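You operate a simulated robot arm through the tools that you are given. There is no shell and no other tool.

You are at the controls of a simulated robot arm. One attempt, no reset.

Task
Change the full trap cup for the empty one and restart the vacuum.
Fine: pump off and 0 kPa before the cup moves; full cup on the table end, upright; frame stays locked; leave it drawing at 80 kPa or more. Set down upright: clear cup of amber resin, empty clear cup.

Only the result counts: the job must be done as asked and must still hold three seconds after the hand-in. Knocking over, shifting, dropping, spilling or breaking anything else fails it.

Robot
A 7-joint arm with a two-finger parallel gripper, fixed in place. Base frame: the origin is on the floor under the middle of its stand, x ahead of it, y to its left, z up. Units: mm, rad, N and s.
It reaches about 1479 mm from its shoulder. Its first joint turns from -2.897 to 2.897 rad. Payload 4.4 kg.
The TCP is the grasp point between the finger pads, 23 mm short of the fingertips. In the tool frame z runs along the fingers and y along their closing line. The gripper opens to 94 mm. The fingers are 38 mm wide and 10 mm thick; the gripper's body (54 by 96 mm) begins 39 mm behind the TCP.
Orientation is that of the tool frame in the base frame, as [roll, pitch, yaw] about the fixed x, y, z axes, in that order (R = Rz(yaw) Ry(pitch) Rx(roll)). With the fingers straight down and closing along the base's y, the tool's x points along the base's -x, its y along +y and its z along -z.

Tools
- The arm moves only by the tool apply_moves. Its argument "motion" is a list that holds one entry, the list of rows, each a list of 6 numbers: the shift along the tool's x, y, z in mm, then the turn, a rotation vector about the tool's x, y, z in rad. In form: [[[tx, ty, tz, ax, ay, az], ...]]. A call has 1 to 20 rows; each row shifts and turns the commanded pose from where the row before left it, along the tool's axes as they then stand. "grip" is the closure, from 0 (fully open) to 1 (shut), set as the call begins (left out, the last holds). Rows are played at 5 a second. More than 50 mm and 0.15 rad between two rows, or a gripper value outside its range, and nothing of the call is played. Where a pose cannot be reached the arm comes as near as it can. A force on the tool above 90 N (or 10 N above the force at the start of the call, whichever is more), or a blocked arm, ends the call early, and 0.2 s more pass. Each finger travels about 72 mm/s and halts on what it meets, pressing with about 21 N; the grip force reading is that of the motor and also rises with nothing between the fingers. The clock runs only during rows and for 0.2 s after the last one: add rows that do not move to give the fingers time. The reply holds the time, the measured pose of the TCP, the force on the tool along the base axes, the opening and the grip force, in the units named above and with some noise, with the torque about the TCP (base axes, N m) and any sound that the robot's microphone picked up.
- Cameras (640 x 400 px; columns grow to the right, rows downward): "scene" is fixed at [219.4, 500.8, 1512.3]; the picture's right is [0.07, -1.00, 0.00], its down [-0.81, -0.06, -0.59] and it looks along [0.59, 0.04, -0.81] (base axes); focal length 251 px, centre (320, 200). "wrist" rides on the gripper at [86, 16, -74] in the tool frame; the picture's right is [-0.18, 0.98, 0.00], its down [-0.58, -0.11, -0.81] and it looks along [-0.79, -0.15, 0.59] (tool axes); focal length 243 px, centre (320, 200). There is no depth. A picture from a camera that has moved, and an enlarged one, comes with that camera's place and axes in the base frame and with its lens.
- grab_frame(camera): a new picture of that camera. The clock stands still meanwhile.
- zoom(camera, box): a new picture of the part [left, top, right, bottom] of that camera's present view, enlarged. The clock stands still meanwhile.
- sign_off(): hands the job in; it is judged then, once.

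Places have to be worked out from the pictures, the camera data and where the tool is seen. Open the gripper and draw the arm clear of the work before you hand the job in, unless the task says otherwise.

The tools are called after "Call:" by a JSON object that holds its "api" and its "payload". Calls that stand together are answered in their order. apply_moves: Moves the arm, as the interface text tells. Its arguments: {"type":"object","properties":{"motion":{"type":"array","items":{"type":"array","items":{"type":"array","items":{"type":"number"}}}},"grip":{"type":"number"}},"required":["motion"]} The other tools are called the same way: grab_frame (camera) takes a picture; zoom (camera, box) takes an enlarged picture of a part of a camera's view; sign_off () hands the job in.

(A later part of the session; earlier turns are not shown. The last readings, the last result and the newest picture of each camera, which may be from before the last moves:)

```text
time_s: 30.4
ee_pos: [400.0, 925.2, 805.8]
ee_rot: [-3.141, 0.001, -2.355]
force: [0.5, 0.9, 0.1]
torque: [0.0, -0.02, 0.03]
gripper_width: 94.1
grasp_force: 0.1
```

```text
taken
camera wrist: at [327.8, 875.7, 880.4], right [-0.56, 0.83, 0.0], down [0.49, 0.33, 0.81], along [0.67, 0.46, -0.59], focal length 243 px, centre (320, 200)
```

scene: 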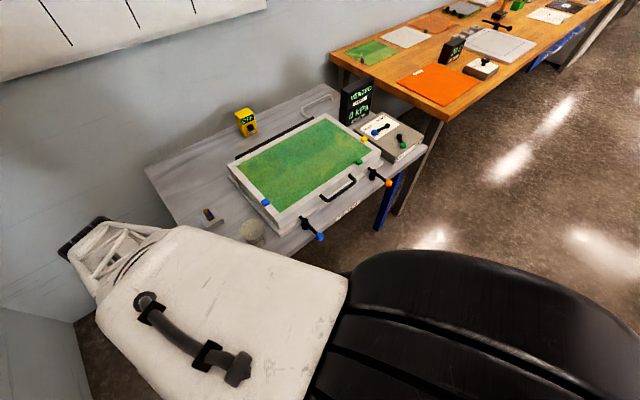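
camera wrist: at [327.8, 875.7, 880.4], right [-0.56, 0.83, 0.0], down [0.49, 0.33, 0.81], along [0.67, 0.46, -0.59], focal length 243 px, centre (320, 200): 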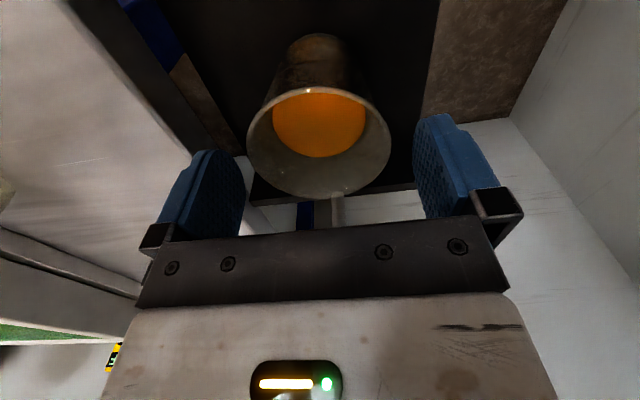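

The rim is centred between the fingers, about 2 mm toward one side. I correct that, descend to grasp height (TCP z about 770) and check again before closing.

Call:
{"api": "apply_moves", "payload": {"motion": [[[0, -2, 12, 0, 0, 0], [0, 0, 12, 0, 0, 0], [0, 0, 12, 0, 0, 0], [0, 0, 0, 0, 0, 0], [0, 0, 0, 0, 0, 0]]]}}

Call:
{"api": "grab_frame", "payload": {"camera": "wrist"}}

```text
time_s: 31.6
ee_pos: [400.3, 922.5, 769.1]
ee_rot: [-3.141, 0.0, -2.357]
force: [0.1, -0.4, -0.5]
torque: [0.0, 0.05, 0.01]
gripper_width: 94.1
grasp_force: 0.0
```

```text
taken
camera wrist: at [329.1, 872.8, 842.9], right [-0.56, 0.83, 0.0], down [0.49, 0.33, 0.81], along [0.67, 0.46, -0.59], focal length 243 px, centre (320, 200)
```

wrist: 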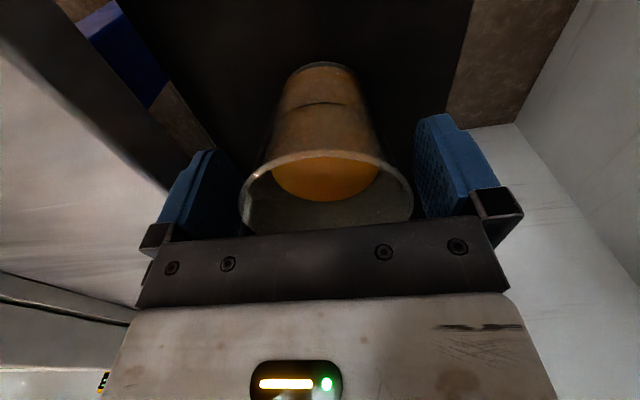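

The cup stands between the fingers with its rim about 12 mm above the TCP. I close moderately on it and give it time to settle.

Call:
{"api": "apply_moves", "payload": {"motion": [[[0, 0, 0, 0, 0, 0], [0, 0, 0, 0, 0, 0], [0, 0, 0, 0, 0, 0], [0, 0, 0, 0, 0, 0]]], "grip": 0.5}}

Call:
{"api": "grab_frame", "payload": {"camera": "wrist"}}

```text
time_s: 32.6
ee_pos: [400.8, 922.5, 768.7]
ee_rot: [-3.14, 0.0, -2.357]
force: [0.5, 0.0, 0.3]
torque: [-0.01, -0.04, -0.01]
gripper_width: 74.6
grasp_force: 20.7
```

```text
taken
camera wrist: at [329.1, 872.8, 842.9], right [-0.56, 0.83, 0.0], down [0.49, 0.33, 0.81], along [0.67, 0.46, -0.59], focal length 243 px, centre (320, 200)
```

wrist: 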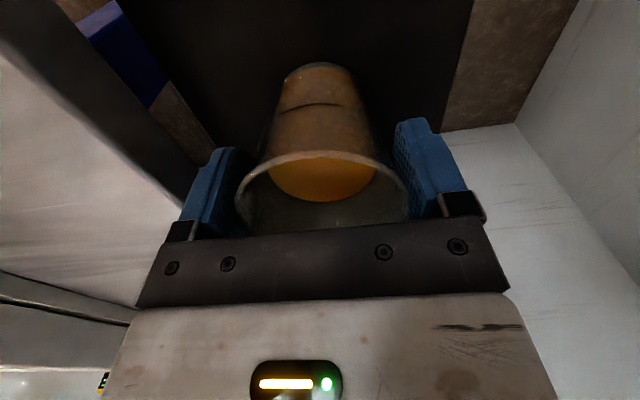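

Grip holds at 74.6 mm with 20.7 N. Before lifting, I zoom in to measure how far the cup base is below the TCP.

Call:
{"api": "zoom", "payload": {"camera": "wrist", "box": [220, 30, 420, 230]}}

Call:
{"api": "zoom", "payload": {"camera": "scene", "box": [50, 180, 290, 350]}}

```text
2.00 times, centred on (320, 130) of wrist
camera zoom: at [329.1, 872.8, 842.9], right [-0.56, 0.83, 0.0], down [0.49, 0.33, 0.81], along [0.67, 0.46, -0.59], focal length 485 px, centre (320, 340)
```

zoom: 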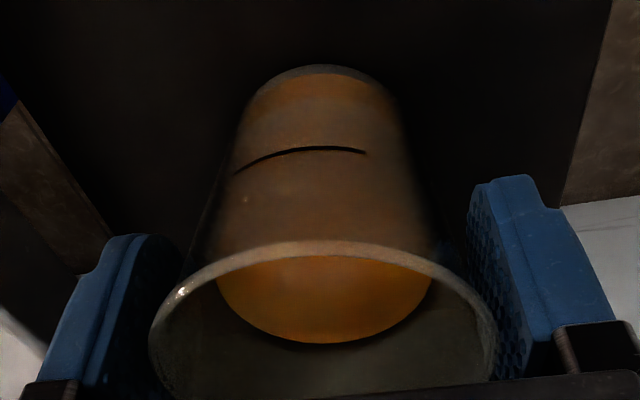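

```text
2.35 times, centred on (170, 265) of scene
camera zoom: at [219.4, 500.8, 1512.3], right [0.07, -1.0, 0.0], down [-0.81, -0.06, -0.59], along [0.59, 0.04, -0.81], focal length 590 px, centre (673, 47)
```

zoom: 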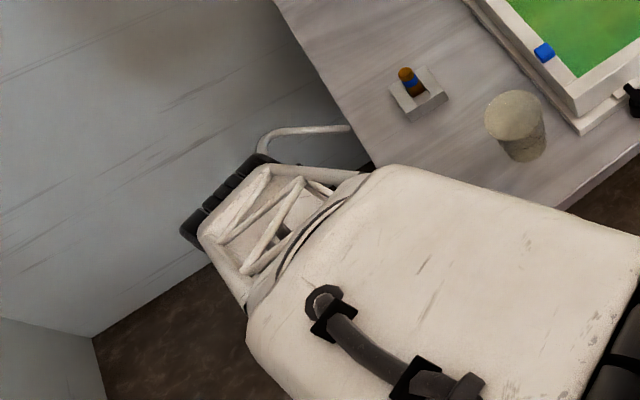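

The base is about 70 mm below the TCP. I lift slowly by 20 mm and check that the cup comes along without slipping.

Call:
{"api": "apply_moves", "payload": {"motion": [[[0, 0, -4, 0, 0, 0], [0, 0, -8, 0, 0, 0], [0, 0, -8, 0, 0, 0], [0, 0, 0, 0, 0, 0], [0, 0, 0, 0, 0, 0]]]}}

Call:
{"api": "grab_frame", "payload": {"camera": "wrist"}}

```text
time_s: 33.8
ee_pos: [400.4, 922.9, 788.2]
ee_rot: [3.141, 0.001, -2.357]
force: [0.6, 1.2, -0.3]
torque: [-0.04, 0.0, 0.0]
gripper_width: 74.8
grasp_force: 21.2
```

```text
taken
camera wrist: at [329.5, 873.5, 862.6], right [-0.56, 0.83, 0.0], down [0.49, 0.33, 0.81], along [0.67, 0.46, -0.59], focal length 243 px, centre (320, 200)
```

wrist: 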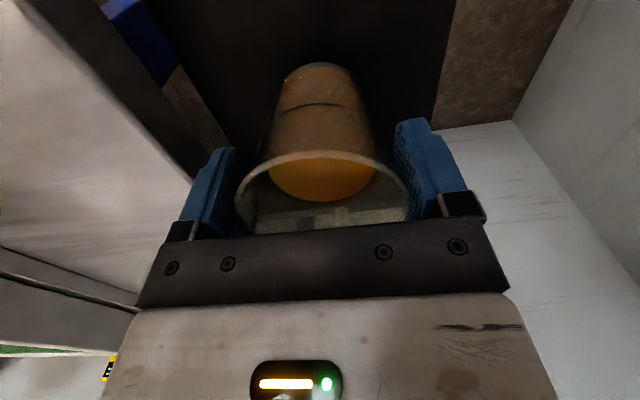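

The cup is lifted and unchanged relative to the fingers. I continue up until its base clears the tabletop, then check.

Call:
{"api": "apply_moves", "payload": {"motion": [[[0, 0, -8, 0, 0, 0], [0, 0, -14, 0, 0, 0], [0, 0, -16, 0, 0, 0], [0, 0, -16, 0, 0, 0], [0, 0, -16, 0, 0, 0], [0, 0, -12, 0, 0, 0], [0, 0, -6, 0, 0, 0], [0, 0, 0, 0, 0, 0], [0, 0, 0, 0, 0, 0]]]}}

Call:
{"api": "grab_frame", "payload": {"camera": "wrist"}}

Call:
{"api": "zoom", "payload": {"camera": "scene", "box": [50, 180, 290, 350]}}

```text
time_s: 35.8
ee_pos: [400.6, 923.9, 876.7]
ee_rot: [-3.141, -0.001, -2.356]
force: [0.1, -1.2, 0.1]
torque: [-0.01, -0.01, 0.0]
gripper_width: 74.9
grasp_force: 21.2
```

```text
taken
camera wrist: at [328.8, 874.2, 950.9], right [-0.56, 0.83, 0.0], down [0.49, 0.33, 0.81], along [0.67, 0.46, -0.59], focal length 243 px, centre (320, 200)
```

wrist: 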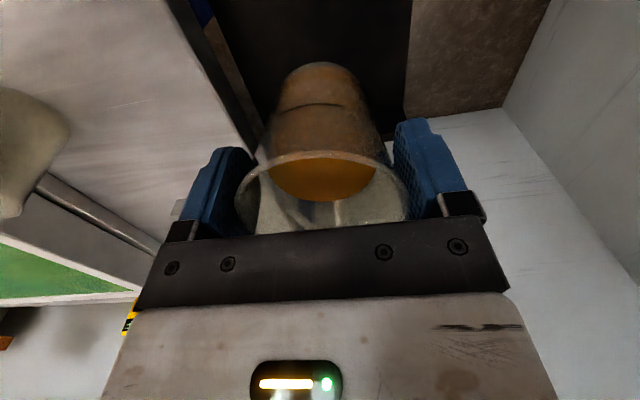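

```text
2.35 times, centred on (170, 265) of scene
camera zoom: at [219.4, 500.8, 1512.3], right [0.07, -1.0, 0.0], down [-0.81, -0.06, -0.59], along [0.59, 0.04, -0.81], focal length 590 px, centre (673, 47)
```

zoom: 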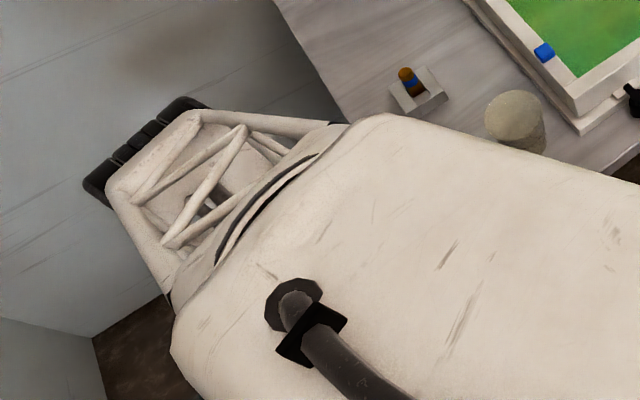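

The base is about 806, clear of the table. I translate slowly 148 mm over the table end, between the left edge and the empty cup.

Call:
{"api": "apply_moves", "payload": {"motion": [[[0, -6, 0, 0, 0, 0], [1, -12, 0, 0, 0, 0], [1, -14, 0, 0, 0, 0], [1, -14, 0, 0, 0, 0], [1, -14, 0, 0, 0, 0], [1, -14, 0, 0, 0, 0], [1, -14, 0, 0, 0, 0], [1, -14, 0, 0, 0, 0], [1, -14, 0, 0, 0, 0], [1, -14, 0, 0, 0, 0], [1, -12, 0, 0, 0, 0], [0, -6, 0, 0, 0, 0], [0, 0, 0, 0, 0, 0], [0, 0, 0, 0, 0, 0]]]}}

Call:
{"api": "grab_frame", "payload": {"camera": "wrist"}}

Call:
{"api": "zoom", "payload": {"camera": "scene", "box": [50, 180, 290, 350]}}

```text
time_s: 38.8
ee_pos: [499.0, 812.3, 876.4]
ee_rot: [-3.141, 0.001, -2.357]
force: [-0.7, 0.7, 0.1]
torque: [0.0, 0.0, 0.0]
gripper_width: 74.8
grasp_force: 20.9
```

```text
taken
camera wrist: at [427.2, 762.8, 951.1], right [-0.56, 0.83, 0.0], down [0.49, 0.33, 0.81], along [0.67, 0.46, -0.59], focal length 243 px, centre (320, 200)
```

wrist: 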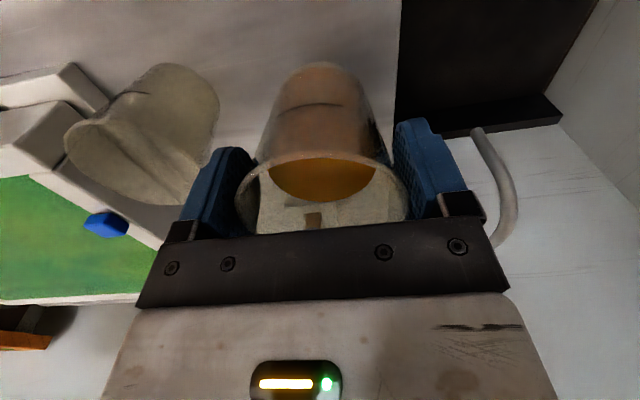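

```text
2.35 times, centred on (170, 265) of scene
camera zoom: at [219.4, 500.8, 1512.3], right [0.07, -1.0, 0.0], down [-0.81, -0.06, -0.59], along [0.59, 0.04, -0.81], focal length 590 px, centre (673, 47)
```

zoom: 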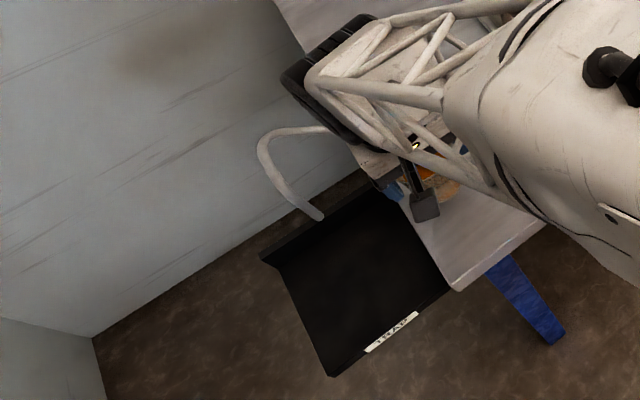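

The full cup hangs over the table end, its centre about 57 mm inside the left edge. I lower to just above expected contact (TCP about 842).

Call:
{"api": "apply_moves", "payload": {"motion": [[[0, 0, 8, 0, 0, 0], [0, 0, 10, 0, 0, 0], [0, 0, 10, 0, 0, 0], [0, 0, 6, 0, 0, 0], [0, 0, 0, 0, 0, 0], [0, 0, 0, 0, 0, 0]]]}}

Call:
{"api": "grab_frame", "payload": {"camera": "wrist"}}

Call:
{"api": "zoom", "payload": {"camera": "wrist", "box": [220, 0, 420, 200]}}

```text
time_s: 40.2
ee_pos: [500.0, 812.6, 840.9]
ee_rot: [3.141, 0.0, -2.355]
force: [0.0, 0.4, -0.2]
torque: [-0.03, 0.01, 0.02]
gripper_width: 74.9
grasp_force: 20.8
```

```text
taken
camera wrist: at [426.9, 763.9, 915.7], right [-0.56, 0.83, 0.0], down [0.49, 0.33, 0.81], along [0.67, 0.46, -0.59], focal length 243 px, centre (320, 200)
```

wrist: 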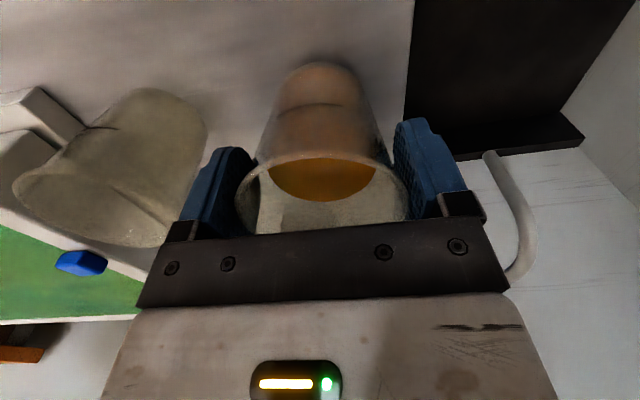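

```text
2.00 times, centred on (320, 100) of wrist
camera zoom: at [426.9, 763.9, 915.7], right [-0.56, 0.83, 0.0], down [0.49, 0.33, 0.81], along [0.67, 0.46, -0.59], focal length 485 px, centre (320, 400)
```

zoom: 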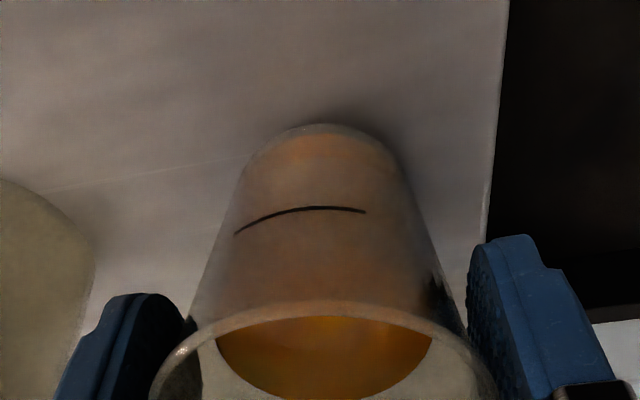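

Comparing bases in the image, the held cup is still roughly 10 mm above the table. I lower in small steps, watching the vertical force.

Call:
{"api": "apply_moves", "payload": {"motion": [[[0, 0, 3, 0, 0, 0], [0, 0, 2, 0, 0, 0], [0, 0, 0, 0, 0, 0]]]}}

Call:
{"api": "apply_moves", "payload": {"motion": [[[0, 0, 2, 0, 0, 0], [0, 0, 0, 0, 0, 0]]]}}

Call:
{"api": "apply_moves", "payload": {"motion": [[[0, 0, 2, 0, 0, 0], [0, 0, 0, 0, 0, 0]]]}}

```text
time_s: 41.0
ee_pos: [499.1, 812.5, 837.9]
ee_rot: [-3.141, 0.001, -2.356]
force: [0.7, -0.4, -0.5]
torque: [-0.04, 0.04, 0.02]
gripper_width: 75.1
grasp_force: 20.9
```

```text
time_s: 41.6
ee_pos: [499.6, 812.5, 836.5]
ee_rot: [3.141, 0.001, -2.356]
force: [0.2, -0.4, -0.6]
torque: [0.01, 0.01, 0.02]
gripper_width: 74.7
grasp_force: 20.9
```

```text
time_s: 42.2
ee_pos: [499.9, 811.6, 833.8]
ee_rot: [-3.141, 0.0, -2.356]
force: [-0.6, 0.3, -0.6]
torque: [0.01, 0.0, -0.03]
gripper_width: 74.8
grasp_force: 20.4
```

No contact yet at TCP z 834. I continue lowering in 2 mm steps.

Call:
{"api": "apply_moves", "payload": {"motion": [[[0, 0, 2, 0, 0, 0], [0, 0, 0, 0, 0, 0]]]}}

Call:
{"api": "apply_moves", "payload": {"motion": [[[0, 0, 2, 0, 0, 0], [0, 0, 0, 0, 0, 0]]]}}

Call:
{"api": "grab_frame", "payload": {"camera": "wrist"}}

```text
time_s: 42.8
ee_pos: [500.0, 813.0, 831.6]
ee_rot: [3.139, -0.001, -2.358]
force: [0.2, 0.0, -0.9]
torque: [-0.02, 0.01, 0.0]
gripper_width: 75.0
grasp_force: 21.0
```

```text
time_s: 43.4
ee_pos: [498.6, 812.1, 830.3]
ee_rot: [3.141, -0.002, -2.356]
force: [0.1, -0.5, 0.3]
torque: [-0.01, 0.02, 0.0]
gripper_width: 74.9
grasp_force: 21.4
```

```text
taken
camera wrist: at [427.4, 763.1, 904.5], right [-0.56, 0.83, 0.0], down [0.49, 0.33, 0.81], along [0.67, 0.46, -0.59], focal length 243 px, centre (320, 200)
```

wrist: 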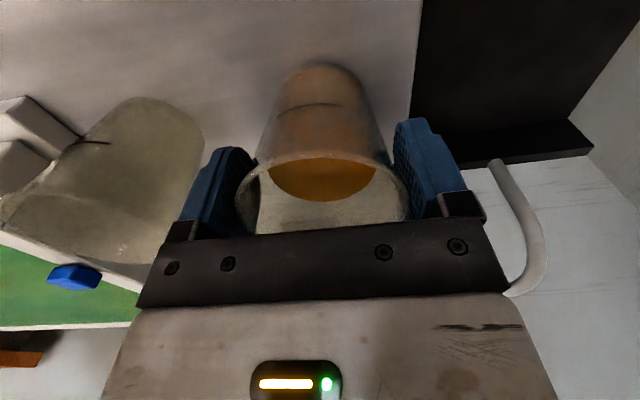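

The image estimate puts the table at about z 758, roughly 2 mm below the held cup. I continue in small steps until contact shows.

Call:
{"api": "apply_moves", "payload": {"motion": [[[0, 0, 2, 0, 0, 0], [0, 0, 0, 0, 0, 0]]]}}

Call:
{"api": "apply_moves", "payload": {"motion": [[[0, 0, 1.5, 0, 0, 0], [0, 0, 0, 0, 0, 0]]]}}

Call:
{"api": "apply_moves", "payload": {"motion": [[[0, 0, 1.5, 0, 0, 0], [0, 0, 0, 0, 0, 0]]]}}

```text
time_s: 44.0
ee_pos: [499.8, 812.7, 829.5]
ee_rot: [-3.142, 0.002, -2.357]
force: [0.7, -2.1, 6.5]
torque: [-0.16, -0.16, -0.01]
gripper_width: 75.0
grasp_force: 21.1
```

```text
time_s: 44.6
ee_pos: [499.0, 811.0, 826.9]
ee_rot: [3.142, 0.002, -2.356]
force: [0.3, 3.2, 15.0]
torque: [0.05, -0.09, 0.02]
gripper_width: 74.6
grasp_force: 20.9
```

```text
time_s: 45.2
ee_pos: [498.4, 812.0, 825.3]
ee_rot: [3.141, 0.001, -2.357]
force: [-2.4, 2.4, 14.9]
torque: [-0.04, -0.01, -0.03]
gripper_width: 75.0
grasp_force: 21.3
```

Contact: about 15 N upward at TCP z 826, so the cup stands on the table (base-to-TCP about 70 mm, table z about 758). I ease off 1 mm and open the fingers.

Call:
{"api": "apply_moves", "payload": {"motion": [[[0, 0, -1.2, 0, 0, 0], [0, 0, 0, 0, 0, 0]]]}}

Call:
{"api": "apply_moves", "payload": {"motion": [[[0, 0, 0, 0, 0, 0], [0, 0, 0, 0, 0, 0], [0, 0, 0, 0, 0, 0]]], "grip": 0}}

Call:
{"api": "grab_frame", "payload": {"camera": "wrist"}}

```text
time_s: 45.8
ee_pos: [499.2, 811.3, 824.5]
ee_rot: [3.14, 0.002, -2.357]
force: [-3.1, -1.1, 6.6]
torque: [-0.15, 0.05, -0.04]
gripper_width: 74.6
grasp_force: 21.1
```

```text
time_s: 46.6
ee_pos: [498.4, 812.8, 825.1]
ee_rot: [3.141, 0.001, -2.357]
force: [1.0, -0.9, 0.2]
torque: [0.0, 0.01, 0.02]
gripper_width: 93.8
grasp_force: 0.0
```

```text
taken
camera wrist: at [426.9, 763.1, 899.7], right [-0.56, 0.83, 0.0], down [0.49, 0.33, 0.81], along [0.67, 0.46, -0.59], focal length 243 px, centre (320, 200)
```

wrist: 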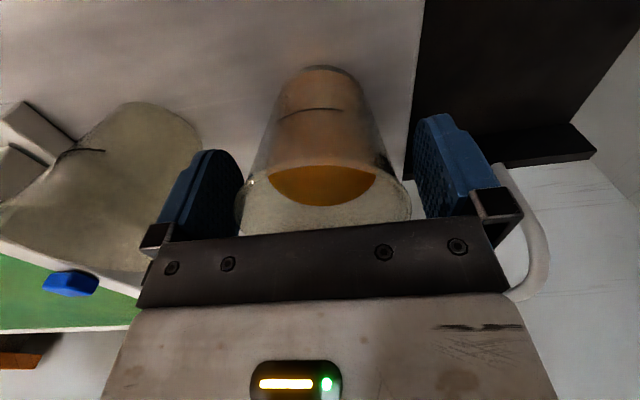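

The cup stands free between the open fingers. I rise straight up, then shift over to the empty cup.

Call:
{"api": "apply_moves", "payload": {"motion": [[[0, 0, -15, 0, 0, 0], [0, 0, -20, 0, 0, 0], [0, 0, -25, 0, 0, 0], [0, 0, -30, 0, 0, 0], [0, 0, 0, 0, 0, 0]]]}}

Call:
{"api": "grab_frame", "payload": {"camera": "wrist"}}

Call:
{"api": "zoom", "payload": {"camera": "scene", "box": [130, 190, 290, 350]}}

```text
time_s: 47.8
ee_pos: [498.4, 813.2, 914.4]
ee_rot: [-3.141, 0.0, -2.356]
force: [-0.3, -0.6, -0.2]
torque: [0.0, -0.03, 0.02]
gripper_width: 94.0
grasp_force: 0.1
```

```text
taken
camera wrist: at [426.7, 764.2, 989.2], right [-0.56, 0.83, 0.0], down [0.49, 0.33, 0.81], along [0.67, 0.46, -0.59], focal length 243 px, centre (320, 200)
```

wrist: 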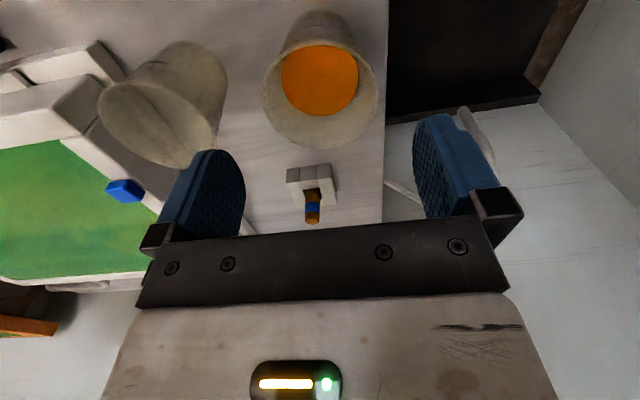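

```text
2.50 times, centred on (210, 270) of scene
camera zoom: at [219.4, 500.8, 1512.3], right [0.07, -1.0, 0.0], down [-0.81, -0.06, -0.59], along [0.59, 0.04, -0.81], focal length 627 px, centre (595, 25)
```

zoom: 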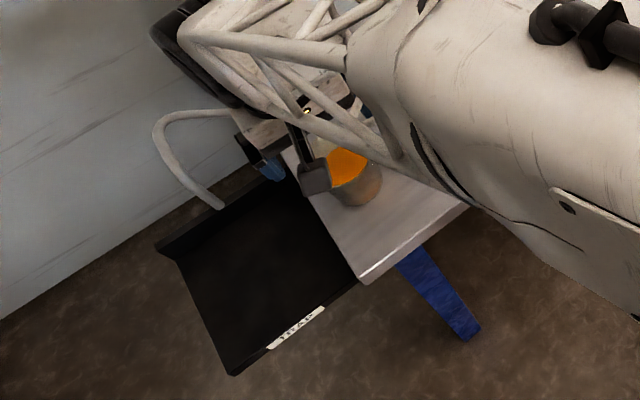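

The full cup stands upright on the table end and the tray is clear. I shift 116 mm sideways to sit above the empty cup.

Call:
{"api": "apply_moves", "payload": {"motion": [[[-0.4, -29, 0, 0, 0, 0], [-0.4, -29, 0, 0, 0, 0], [0, -29, 0, 0, 0, 0], [0, -29, 0, 0, 0, 0], [0, 0, 0, 0, 0, 0], [0, 0, 0, 0, 0, 0]]]}}

Call:
{"api": "grab_frame", "payload": {"camera": "wrist"}}

Call:
{"api": "zoom", "payload": {"camera": "wrist", "box": [200, 0, 440, 200]}}

```text
time_s: 49.2
ee_pos: [581.2, 727.7, 913.5]
ee_rot: [3.14, 0.0, -2.357]
force: [0.1, 0.8, -0.5]
torque: [-0.02, -0.01, -0.03]
gripper_width: 94.1
grasp_force: 0.0
```

```text
taken
camera wrist: at [508.7, 679.2, 988.4], right [-0.56, 0.83, 0.0], down [0.49, 0.33, 0.81], along [0.67, 0.46, -0.59], focal length 243 px, centre (320, 200)
```

wrist: 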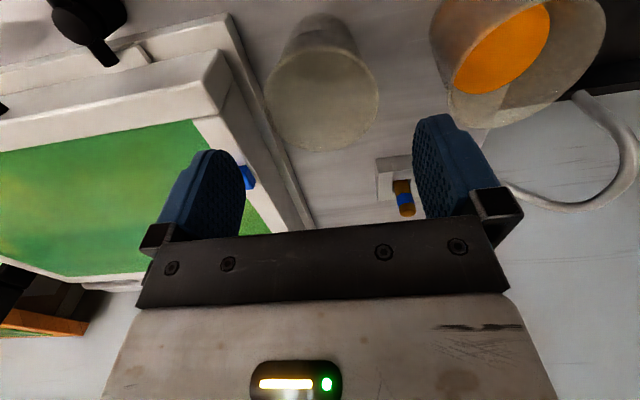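

```text
2.00 times, centred on (320, 100) of wrist
camera zoom: at [508.7, 679.2, 988.4], right [-0.56, 0.83, 0.0], down [0.49, 0.33, 0.81], along [0.67, 0.46, -0.59], focal length 485 px, centre (320, 400)
```

zoom: 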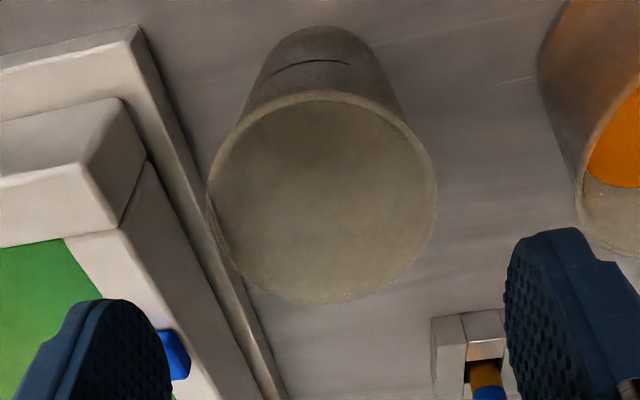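

The empty cup's rim is at about (582, 730, 840), within 3 mm of the TCP line. The frame is close on its right, so I zoom in to check finger clearance there.

Call:
{"api": "zoom", "payload": {"camera": "wrist", "box": [180, 0, 340, 200]}}

Call:
{"api": "zoom", "payload": {"camera": "scene", "box": [190, 150, 340, 280]}}

```text
2.00 times, centred on (260, 100) of wrist
camera zoom: at [508.7, 679.2, 988.4], right [-0.56, 0.83, 0.0], down [0.49, 0.33, 0.81], along [0.67, 0.46, -0.59], focal length 485 px, centre (440, 400)
```

zoom: 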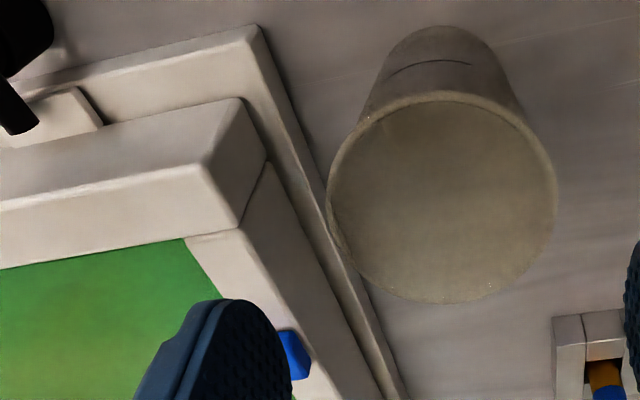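

```text
3.08 times, centred on (265, 215) of scene
camera zoom: at [219.4, 500.8, 1512.3], right [0.07, -1.0, 0.0], down [-0.81, -0.06, -0.59], along [0.59, 0.04, -0.81], focal length 771 px, centre (489, 154)
```

zoom: 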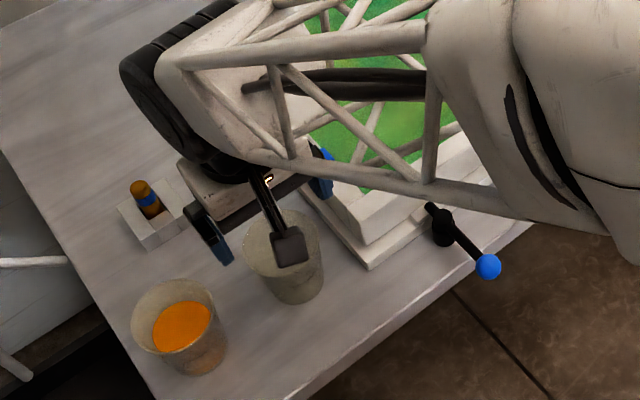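

The frame's upper edge is about 75 mm from the cup centre and the open finger reaches 57 mm, so there is about 18 mm of clearance, and the blue clip is well behind. I make the small correction and descend to just above the rim.

Call:
{"api": "apply_moves", "payload": {"motion": [[[-1, 0.5, 15, 0, 0, 0], [-1, 0.5, 15, 0, 0, 0], [0, 0, 15, 0, 0, 0], [0, 0, 0, 0, 0, 0], [0, 0, 0, 0, 0, 0]]]}}

Call:
{"api": "grab_frame", "payload": {"camera": "wrist"}}

```text
time_s: 50.4
ee_pos: [580.3, 731.5, 872.1]
ee_rot: [-3.141, -0.001, -2.356]
force: [-0.5, 0.1, 0.2]
torque: [-0.02, 0.02, 0.0]
gripper_width: 94.0
grasp_force: 0.0
```

```text
taken
camera wrist: at [507.7, 682.5, 945.6], right [-0.56, 0.83, 0.0], down [0.49, 0.33, 0.81], along [0.67, 0.46, -0.59], focal length 243 px, centre (320, 200)
```

wrist: 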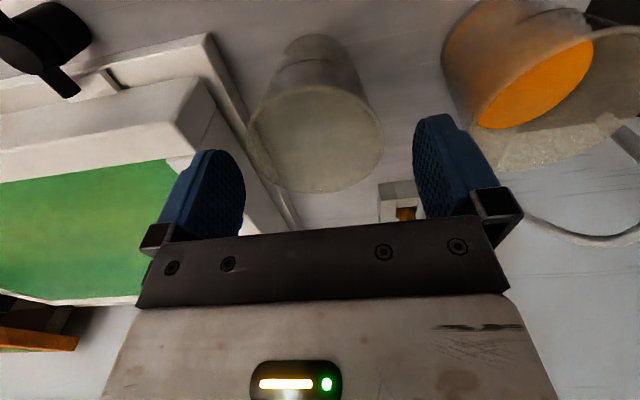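

The rim appears about 4 mm toward the frame side. I shift that way, descend another 22 mm and check again.

Call:
{"api": "apply_moves", "payload": {"motion": [[[0, -3.5, 0, 0, 0, 0], [0, 0, 10, 0, 0, 0], [0, 0, 10, 0, 0, 0], [0, 0, 0, 0, 0, 0], [0, 0, 0, 0, 0, 0]]]}}

Call:
{"api": "grab_frame", "payload": {"camera": "wrist"}}

Call:
{"api": "zoom", "payload": {"camera": "wrist", "box": [160, 20, 480, 240]}}

```text
time_s: 51.6
ee_pos: [582.8, 731.8, 850.4]
ee_rot: [-3.141, -0.001, -2.356]
force: [0.4, 0.2, -0.7]
torque: [-0.02, -0.01, -0.03]
gripper_width: 93.7
grasp_force: 0.0
```

```text
taken
camera wrist: at [511.1, 681.3, 924.3], right [-0.56, 0.83, 0.0], down [0.49, 0.33, 0.81], along [0.67, 0.46, -0.59], focal length 243 px, centre (320, 200)
```

wrist: 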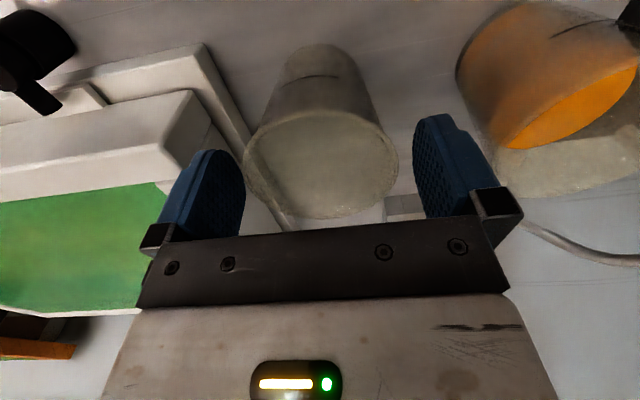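

```text
1.82 times, centred on (320, 130) of wrist
camera zoom: at [511.1, 681.3, 924.3], right [-0.56, 0.83, 0.0], down [0.49, 0.33, 0.81], along [0.67, 0.46, -0.59], focal length 441 px, centre (320, 327)
```

zoom: 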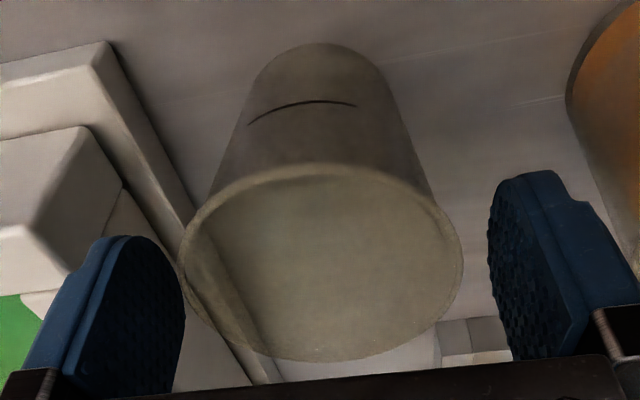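

The fingers already straddle the rim, centred within about 2 mm. I descend the last 22 mm to grasp height and close.

Call:
{"api": "apply_moves", "payload": {"motion": [[[0, -1, 8, 0, 0, 0], [0, 0, 8, 0, 0, 0], [0, 0, 6, 0, 0, 0], [0, 0, 0, 0, 0, 0], [0, 0, 0, 0, 0, 0]]]}}

Call:
{"api": "apply_moves", "payload": {"motion": [[[0, 0, 0, 0, 0, 0], [0, 0, 0, 0, 0, 0], [0, 0, 0, 0, 0, 0], [0, 0, 0, 0, 0, 0]]], "grip": 0.5}}

Call:
{"api": "grab_frame", "payload": {"camera": "wrist"}}

```text
time_s: 52.8
ee_pos: [585.5, 729.2, 827.8]
ee_rot: [-3.14, 0.001, -2.357]
force: [0.2, 0.2, 0.3]
torque: [0.04, 0.0, 0.0]
gripper_width: 94.1
grasp_force: 0.1
```

```text
time_s: 53.8
ee_pos: [583.8, 728.9, 828.4]
ee_rot: [3.14, 0.002, -2.357]
force: [0.2, 0.3, 0.4]
torque: [-0.05, 0.01, 0.0]
gripper_width: 75.0
grasp_force: 21.0
```

```text
taken
camera wrist: at [512.1, 679.9, 902.4], right [-0.56, 0.83, 0.0], down [0.49, 0.33, 0.81], along [0.67, 0.46, -0.59], focal length 243 px, centre (320, 200)
```

wrist: 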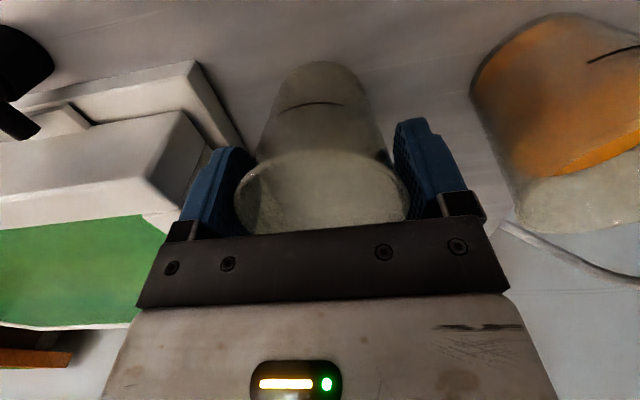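

Gripped at 75.0 mm, 21 N, with the cup seated in the fingers exactly like the first one. I lift it to TCP z about 960 so its base clears the full cup's rim.

Call:
{"api": "apply_moves", "payload": {"motion": [[[0, 0, -5, 0, 0, 0], [0, 0, -10, 0, 0, 0], [0, 0, -18, 0, 0, 0], [0, 0, -20, 0, 0, 0], [0, 0, -20, 0, 0, 0], [0, 0, -20, 0, 0, 0], [0, 0, -20, 0, 0, 0], [0, 0, -14, 0, 0, 0], [0, 0, -6, 0, 0, 0], [0, 0, 0, 0, 0, 0]]]}}

Call:
{"api": "grab_frame", "payload": {"camera": "wrist"}}

```text
time_s: 56.0
ee_pos: [585.9, 729.3, 961.3]
ee_rot: [3.141, 0.001, -2.354]
force: [0.0, 0.1, -0.2]
torque: [0.02, -0.03, 0.01]
gripper_width: 75.0
grasp_force: 21.1
```

```text
taken
camera wrist: at [513.8, 680.4, 1036.7], right [-0.56, 0.83, 0.0], down [0.49, 0.33, 0.81], along [0.67, 0.46, -0.59], focal length 243 px, centre (320, 200)
```

wrist: 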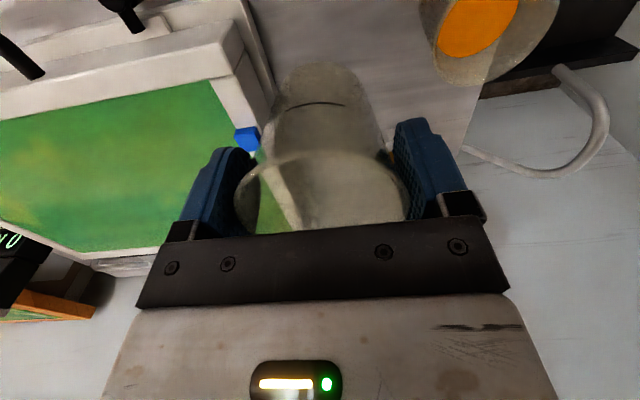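

The cup is raised and steady. By command bookkeeping, the full cup's old spot is 267.5 mm along tool y and −7.2 mm along tool x, so I travel there at this height, passing above the full cup with about 50 mm to spare.

Call:
{"api": "apply_moves", "payload": {"motion": [[[-0.48, 6, 0, 0, 0, 0], [-0.48, 13, 0, 0, 0, 0], [-0.48, 22, 0, 0, 0, 0], [-0.48, 22, 0, 0, 0, 0], [-0.48, 22, 0, 0, 0, 0], [-0.48, 22, 0, 0, 0, 0], [-0.48, 22, 0, 0, 0, 0], [-0.48, 22, 0, 0, 0, 0], [-0.48, 22, 0, 0, 0, 0], [-0.48, 22, 0, 0, 0, 0], [-0.48, 22, 0, 0, 0, 0], [-0.48, 22, 0, 0, 0, 0], [-0.48, 16, 0, 0, 0, 0], [-0.48, 8.5, 0, 0, 0, 0], [-0.48, 4, 0, 0, 0, 0], [0, 0, 0, 0, 0, 0], [0, 0, 0, 0, 0, 0]]]}}

Call:
{"api": "grab_frame", "payload": {"camera": "wrist"}}

Call:
{"api": "zoom", "payload": {"camera": "scene", "box": [100, 180, 290, 350]}}

```text
time_s: 59.6
ee_pos: [399.5, 924.6, 962.0]
ee_rot: [-3.141, 0.0, -2.357]
force: [-0.3, 0.3, -0.6]
torque: [0.02, -0.02, 0.03]
gripper_width: 74.7
grasp_force: 21.2
```

```text
taken
camera wrist: at [327.7, 874.9, 1036.7], right [-0.56, 0.83, 0.0], down [0.49, 0.33, 0.81], along [0.67, 0.46, -0.59], focal length 243 px, centre (320, 200)
```

wrist: 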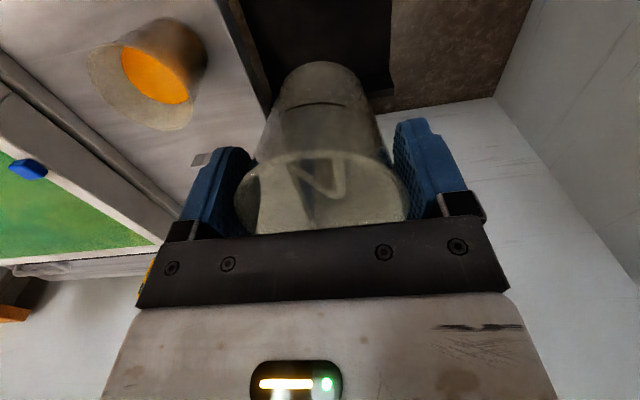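

```text
2.35 times, centred on (195, 265) of scene
camera zoom: at [219.4, 500.8, 1512.3], right [0.07, -1.0, 0.0], down [-0.81, -0.06, -0.59], along [0.59, 0.04, -0.81], focal length 590 px, centre (614, 47)
```

zoom: 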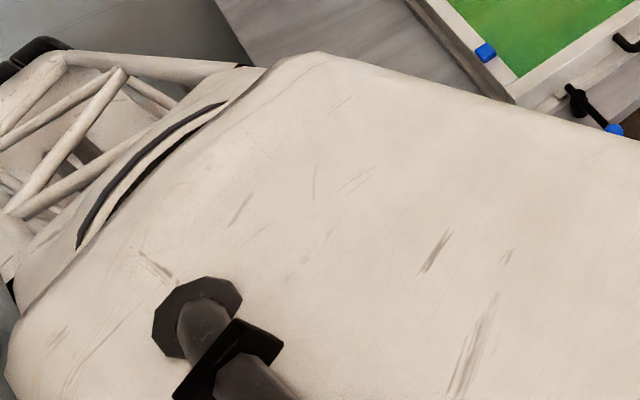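

Above the tray at (399.5, 924.6), matching the old grasp position. I lower to about 12 mm above the expected contact height.

Call:
{"api": "apply_moves", "payload": {"motion": [[[0, 0, 8, 0, 0, 0], [0, 0, 16, 0, 0, 0], [0, 0, 22, 0, 0, 0], [0, 0, 22, 0, 0, 0], [0, 0, 22, 0, 0, 0], [0, 0, 22, 0, 0, 0], [0, 0, 22, 0, 0, 0], [0, 0, 20, 0, 0, 0], [0, 0, 16, 0, 0, 0], [0, 0, 10, 0, 0, 0], [0, 0, 0, 0, 0, 0], [0, 0, 0, 0, 0, 0]]]}}

Call:
{"api": "grab_frame", "payload": {"camera": "wrist"}}

```text
time_s: 62.2
ee_pos: [401.0, 921.7, 781.4]
ee_rot: [-3.141, 0.0, -2.354]
force: [0.0, -0.5, -0.8]
torque: [-0.03, 0.0, -0.03]
gripper_width: 74.6
grasp_force: 21.4
```

```text
taken
camera wrist: at [328.5, 873.2, 856.1], right [-0.56, 0.83, 0.0], down [0.49, 0.33, 0.81], along [0.67, 0.46, -0.59], focal length 243 px, centre (320, 200)
```

wrist: 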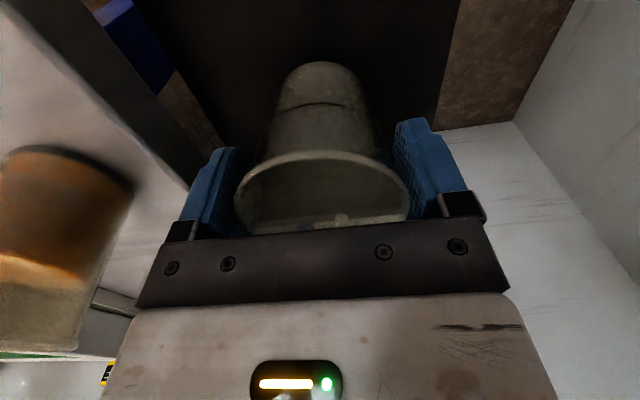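

TCP is at 781 with contact expected near 769. I lower in small steps, watching the force.

Call:
{"api": "apply_moves", "payload": {"motion": [[[0, 0, 3, 0, 0, 0], [0, 0, 3, 0, 0, 0], [0, 0, 0, 0, 0, 0]]]}}

Call:
{"api": "apply_moves", "payload": {"motion": [[[0, 0, 2, 0, 0, 0], [0, 0, 0, 0, 0, 0]]]}}

Call:
{"api": "apply_moves", "payload": {"motion": [[[0, 0, 2, 0, 0, 0], [0, 0, 0, 0, 0, 0]]]}}

Call:
{"api": "apply_moves", "payload": {"motion": [[[0, 0, 1.5, 0, 0, 0], [0, 0, 0, 0, 0, 0]]]}}

```text
time_s: 63.0
ee_pos: [400.0, 923.2, 775.5]
ee_rot: [3.141, 0.001, -2.356]
force: [-0.1, -0.7, -0.4]
torque: [0.0, 0.04, 0.04]
gripper_width: 74.7
grasp_force: 21.0
```

```text
time_s: 63.6
ee_pos: [401.4, 923.3, 775.0]
ee_rot: [3.14, 0.001, -2.356]
force: [1.2, -0.1, -0.6]
torque: [0.0, -0.03, 0.02]
gripper_width: 75.0
grasp_force: 20.7
```

```text
time_s: 64.2
ee_pos: [400.5, 923.4, 771.2]
ee_rot: [3.14, 0.0, -2.356]
force: [-0.6, -0.4, -0.9]
torque: [0.01, -0.06, 0.02]
gripper_width: 74.8
grasp_force: 21.2
```

```text
time_s: 64.8
ee_pos: [400.6, 923.5, 770.9]
ee_rot: [3.141, 0.0, -2.356]
force: [0.6, 0.1, -0.5]
torque: [-0.02, -0.02, 0.01]
gripper_width: 74.8
grasp_force: 20.6
```

No contact yet at TCP z 771. I continue with 1.5 mm steps.

Call:
{"api": "apply_moves", "payload": {"motion": [[[0, 0, 1.5, 0, 0, 0], [0, 0, 0, 0, 0, 0]]]}}

Call:
{"api": "apply_moves", "payload": {"motion": [[[0, 0, 1.5, 0, 0, 0], [0, 0, 0, 0, 0, 0]]]}}

```text
time_s: 65.4
ee_pos: [400.8, 924.4, 768.7]
ee_rot: [-3.141, 0.0, -2.358]
force: [-0.5, -0.3, -0.8]
torque: [-0.01, -0.01, 0.01]
gripper_width: 74.8
grasp_force: 20.8
```

```text
time_s: 66.0
ee_pos: [401.3, 924.1, 768.2]
ee_rot: [-3.14, 0.001, -2.356]
force: [-2.4, 0.2, 8.6]
torque: [-0.13, 0.03, -0.01]
gripper_width: 74.9
grasp_force: 21.1
```

Contact at TCP z 768 with 8.6 N, so the empty cup stands on the tray. I open the fingers and check.

Call:
{"api": "apply_moves", "payload": {"motion": [[[0, 0, -0.5, 0, 0, 0], [0, 0, 0, 0, 0, 0], [0, 0, 0, 0, 0, 0], [0, 0, 0, 0, 0, 0]]], "grip": 0}}

Call:
{"api": "grab_frame", "payload": {"camera": "wrist"}}

```text
time_s: 67.0
ee_pos: [401.2, 924.3, 767.0]
ee_rot: [3.14, 0.001, -2.355]
force: [-0.1, -0.3, 0.5]
torque: [-0.04, -0.04, 0.02]
gripper_width: 93.8
grasp_force: 0.2
```

```text
taken
camera wrist: at [328.8, 875.3, 842.2], right [-0.56, 0.83, 0.0], down [0.49, 0.33, 0.81], along [0.67, 0.46, -0.59], focal length 243 px, centre (320, 200)
```

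wrist: 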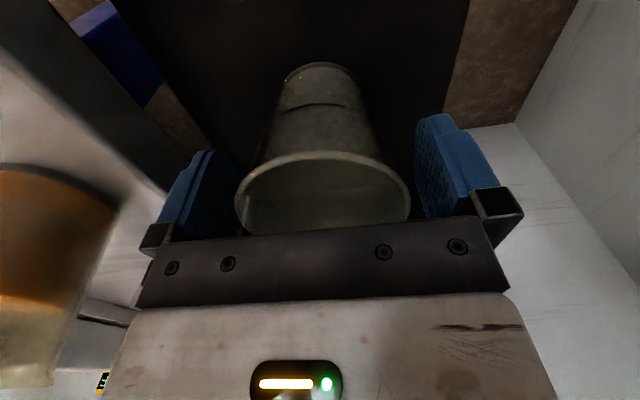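

The empty cup stands free in the tray, and the view matches the full cup's original picture. I rise straight up to travel height and look back at both cups.

Call:
{"api": "apply_moves", "payload": {"motion": [[[0, 0, -12, 0, 0, 0], [0, 0, -20, 0, 0, 0], [0, 0, -30, 0, 0, 0], [0, 0, -40, 0, 0, 0], [0, 0, -45, 0, 0, 0], [0, 0, -45, 0, 0, 0], [0, 0, -45, 0, 0, 0], [0, 0, -33, 0, 0, 0], [0, 0, 0, 0, 0, 0], [0, 0, 0, 0, 0, 0]]]}}

Call:
{"api": "grab_frame", "payload": {"camera": "wrist"}}

Call:
{"api": "zoom", "payload": {"camera": "scene", "box": [320, 70, 420, 150]}}

```text
time_s: 69.2
ee_pos: [401.5, 922.3, 1037.6]
ee_rot: [3.141, -0.001, -2.356]
force: [0.6, -0.5, 0.5]
torque: [-0.01, 0.0, -0.03]
gripper_width: 94.1
grasp_force: 0.1
```

```text
taken
camera wrist: at [328.7, 873.1, 1111.4], right [-0.56, 0.83, 0.0], down [0.49, 0.33, 0.81], along [0.67, 0.46, -0.59], focal length 243 px, centre (320, 200)
```

wrist: 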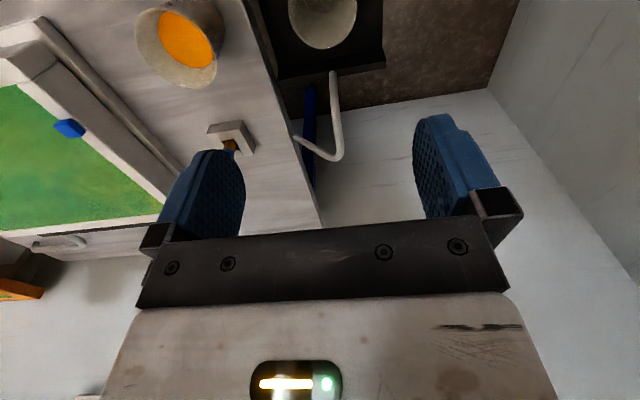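

```text
5.00 times, centred on (370, 110) of scene
camera zoom: at [219.4, 500.8, 1512.3], right [0.07, -1.0, 0.0], down [-0.81, -0.06, -0.59], along [0.59, 0.04, -0.81], focal length 1254 px, centre (70, 650)
```

zoom: 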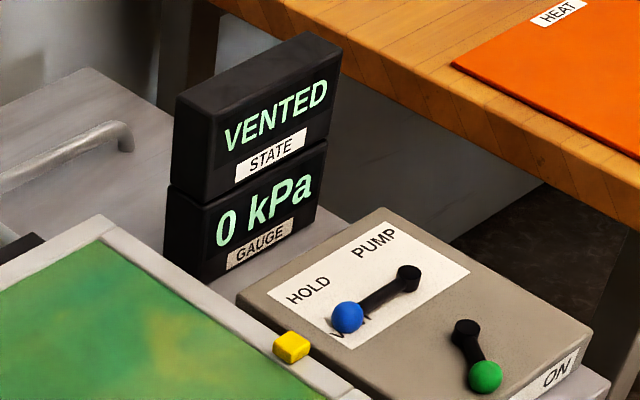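

Both cups stand upright, the display reads VENTED 0 kPa, and the levers are as I left them. I travel back high over the frame to the panel.

Call:
{"api": "apply_moves", "payload": {"motion": [[[-3.5, -46.6, 0, 0, 0, 0], [-3.5, -46.6, 0, 0, 0, 0], [-3.5, -46.6, 0, 0, 0, 0], [-3.5, -46.6, 0, 0, 0, 0], [-3.5, -46.6, 0, 0, 0, 0], [-3.5, -46.6, 0, 0, 0, 0], [-3.5, -46.6, 0, 0, 0, 0], [-3.5, -46.6, 0, 0, 0, 0], [-3.5, -46.6, 0, 0, 0, 0], [-3.5, -46.6, 0, 0, 0, 0], [-3.5, -46.6, 0, 0, 0, 0], [-3.5, -46.6, 0, 0, 0, 0], [-3.5, -46.6, 0, 0, 0, 0], [-3.5, -46.6, 0, 0, 0, 0], [-3.5, -46.6, 0, 0, 0, 0], [-3.5, -46.6, 0, 0, 0, 0], [-3.5, -46.6, 0, 0, 0, 0], [-3.5, -46.6, 0, 0, 0, 0], [-3.5, -46.6, 0, 0, 0, 0], [-3.5, -46.6, 0, 0, 0, 0]]], "grip": 0.5}}

Call:
{"api": "grab_frame", "payload": {"camera": "wrist"}}

Call:
{"api": "zoom", "payload": {"camera": "scene", "box": [130, 190, 290, 350]}}

```text
time_s: 73.4
ee_pos: [1109.9, 315.4, 1037.3]
ee_rot: [-3.141, 0.0, -2.355]
force: [-0.2, -0.2, 1.0]
torque: [0.0, -0.02, 0.02]
gripper_width: 47.0
grasp_force: 0.1
```

```text
taken
camera wrist: at [1038.0, 266.3, 1111.8], right [-0.57, 0.82, 0.0], down [0.49, 0.33, 0.81], along [0.67, 0.46, -0.59], focal length 243 px, centre (320, 200)
```

wrist: 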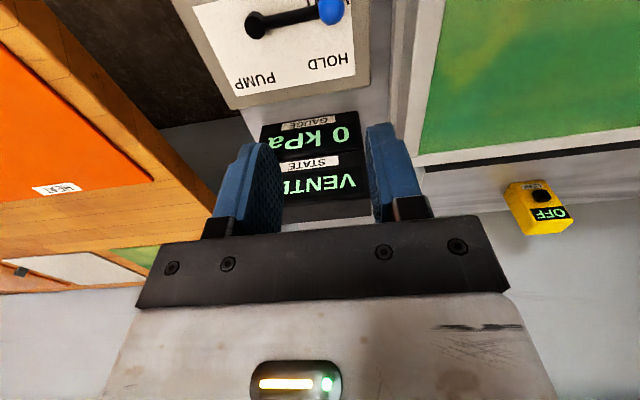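

```text
2.50 times, centred on (210, 270) of scene
camera zoom: at [219.4, 500.8, 1512.3], right [0.07, -1.0, 0.0], down [-0.81, -0.06, -0.59], along [0.59, 0.04, -0.81], focal length 627 px, centre (595, 25)
```

zoom: 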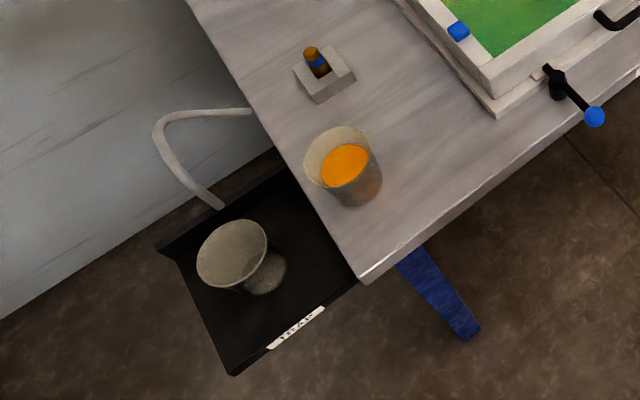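

The empty cup sits exactly where the full one was, and the full cup stands on the table end. I turn the tool 90° to match the blue lever's VENT direction and descend to z about 895 for an alignment check.

Call:
{"api": "apply_moves", "payload": {"motion": [[[0.3, -4.5, 0, 0, 0, -0.13], [0, 0, 0, 0, 0, -0.13], [0, 0, 0, 0, 0, -0.13], [0, 0, 0, 0, 0, -0.13], [0, 0, 0, 0, 0, -0.13], [0, 0, 0, 0, 0, -0.13], [0, 0, 0, 0, 0, -0.13], [0, 0, 0, 0, 0, -0.13], [0, 0, 0, 0, 0, -0.13], [0, 0, 0, 0, 0, -0.13], [0, 0, 0, 0, 0, -0.13], [0, 0, 0, 0, 0, -0.13], [0, 0, 40, 0, 0, 0], [0, 0, 40, 0, 0, 0], [0, 0, 40, 0, 0, 0], [0, 0, 22, 0, 0, 0], [0, 0, 0, 0, 0, 0], [0, 0, 0, 0, 0, 0]]]}}

Call:
{"api": "grab_frame", "payload": {"camera": "wrist"}}

Call:
{"api": "zoom", "payload": {"camera": "scene", "box": [320, 50, 450, 180]}}

```text
time_s: 77.2
ee_pos: [1112.6, 311.5, 898.1]
ee_rot: [-3.14, 0.0, -0.796]
force: [0.7, 0.2, 0.7]
torque: [0.03, 0.0, -0.02]
gripper_width: 47.1
grasp_force: 0.0
```

```text
taken
camera wrist: at [1161.7, 238.3, 971.6], right [-0.83, -0.56, 0.0], down [-0.33, 0.49, 0.81], along [-0.45, 0.67, -0.59], focal length 243 px, centre (320, 200)
```

wrist: 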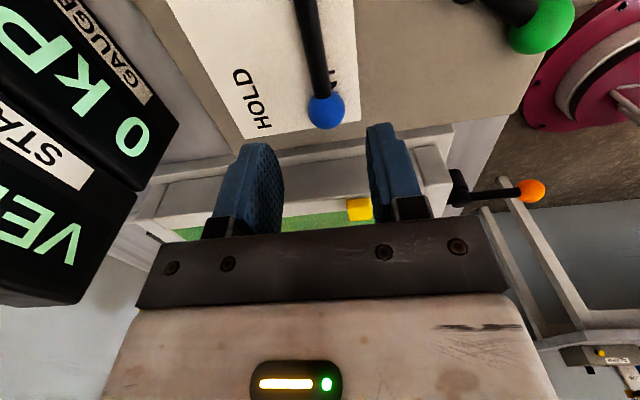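

```text
3.08 times, centred on (385, 115) of scene
camera zoom: at [219.4, 500.8, 1512.3], right [0.07, -1.0, 0.0], down [-0.81, -0.06, -0.59], along [0.59, 0.04, -0.81], focal length 771 px, centre (120, 462)
```

zoom: 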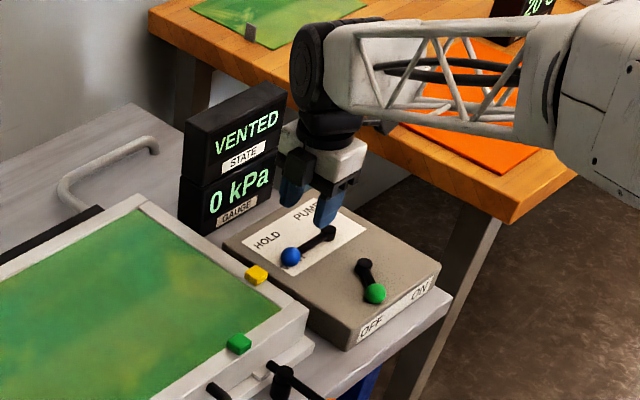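

The blue knob is at (1101, 322), so the lever sits at a clean 90° VENT position, centred in the finger gap. I descend over it.

Call:
{"api": "apply_moves", "payload": {"motion": [[[0, 0, 22, 0, 0, 0], [0, 0, 22, 0, 0, 0], [0, 0, 20, 0, 0, 0], [0, 0, 0, 0, 0, 0], [0, 0, 0, 0, 0, 0]]]}}

Call:
{"api": "grab_frame", "payload": {"camera": "wrist"}}

```text
time_s: 78.4
ee_pos: [1113.6, 310.6, 831.0]
ee_rot: [-3.141, 0.0, -0.795]
force: [-0.2, -0.1, 0.6]
torque: [-0.05, 0.01, 0.03]
gripper_width: 47.0
grasp_force: 0.1
```

```text
taken
camera wrist: at [1162.6, 237.6, 905.6], right [-0.83, -0.56, 0.0], down [-0.33, 0.49, 0.81], along [-0.45, 0.67, -0.59], focal length 243 px, centre (320, 200)
```

wrist: 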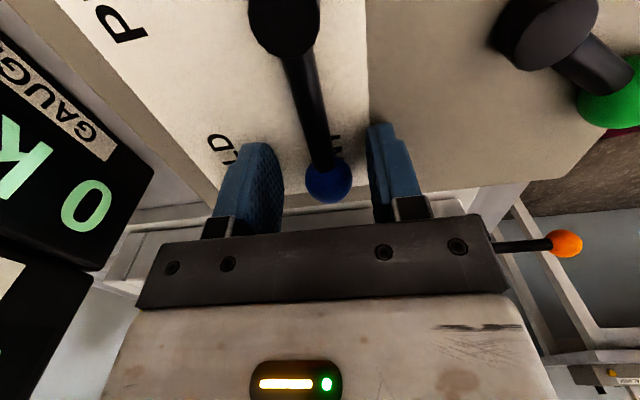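

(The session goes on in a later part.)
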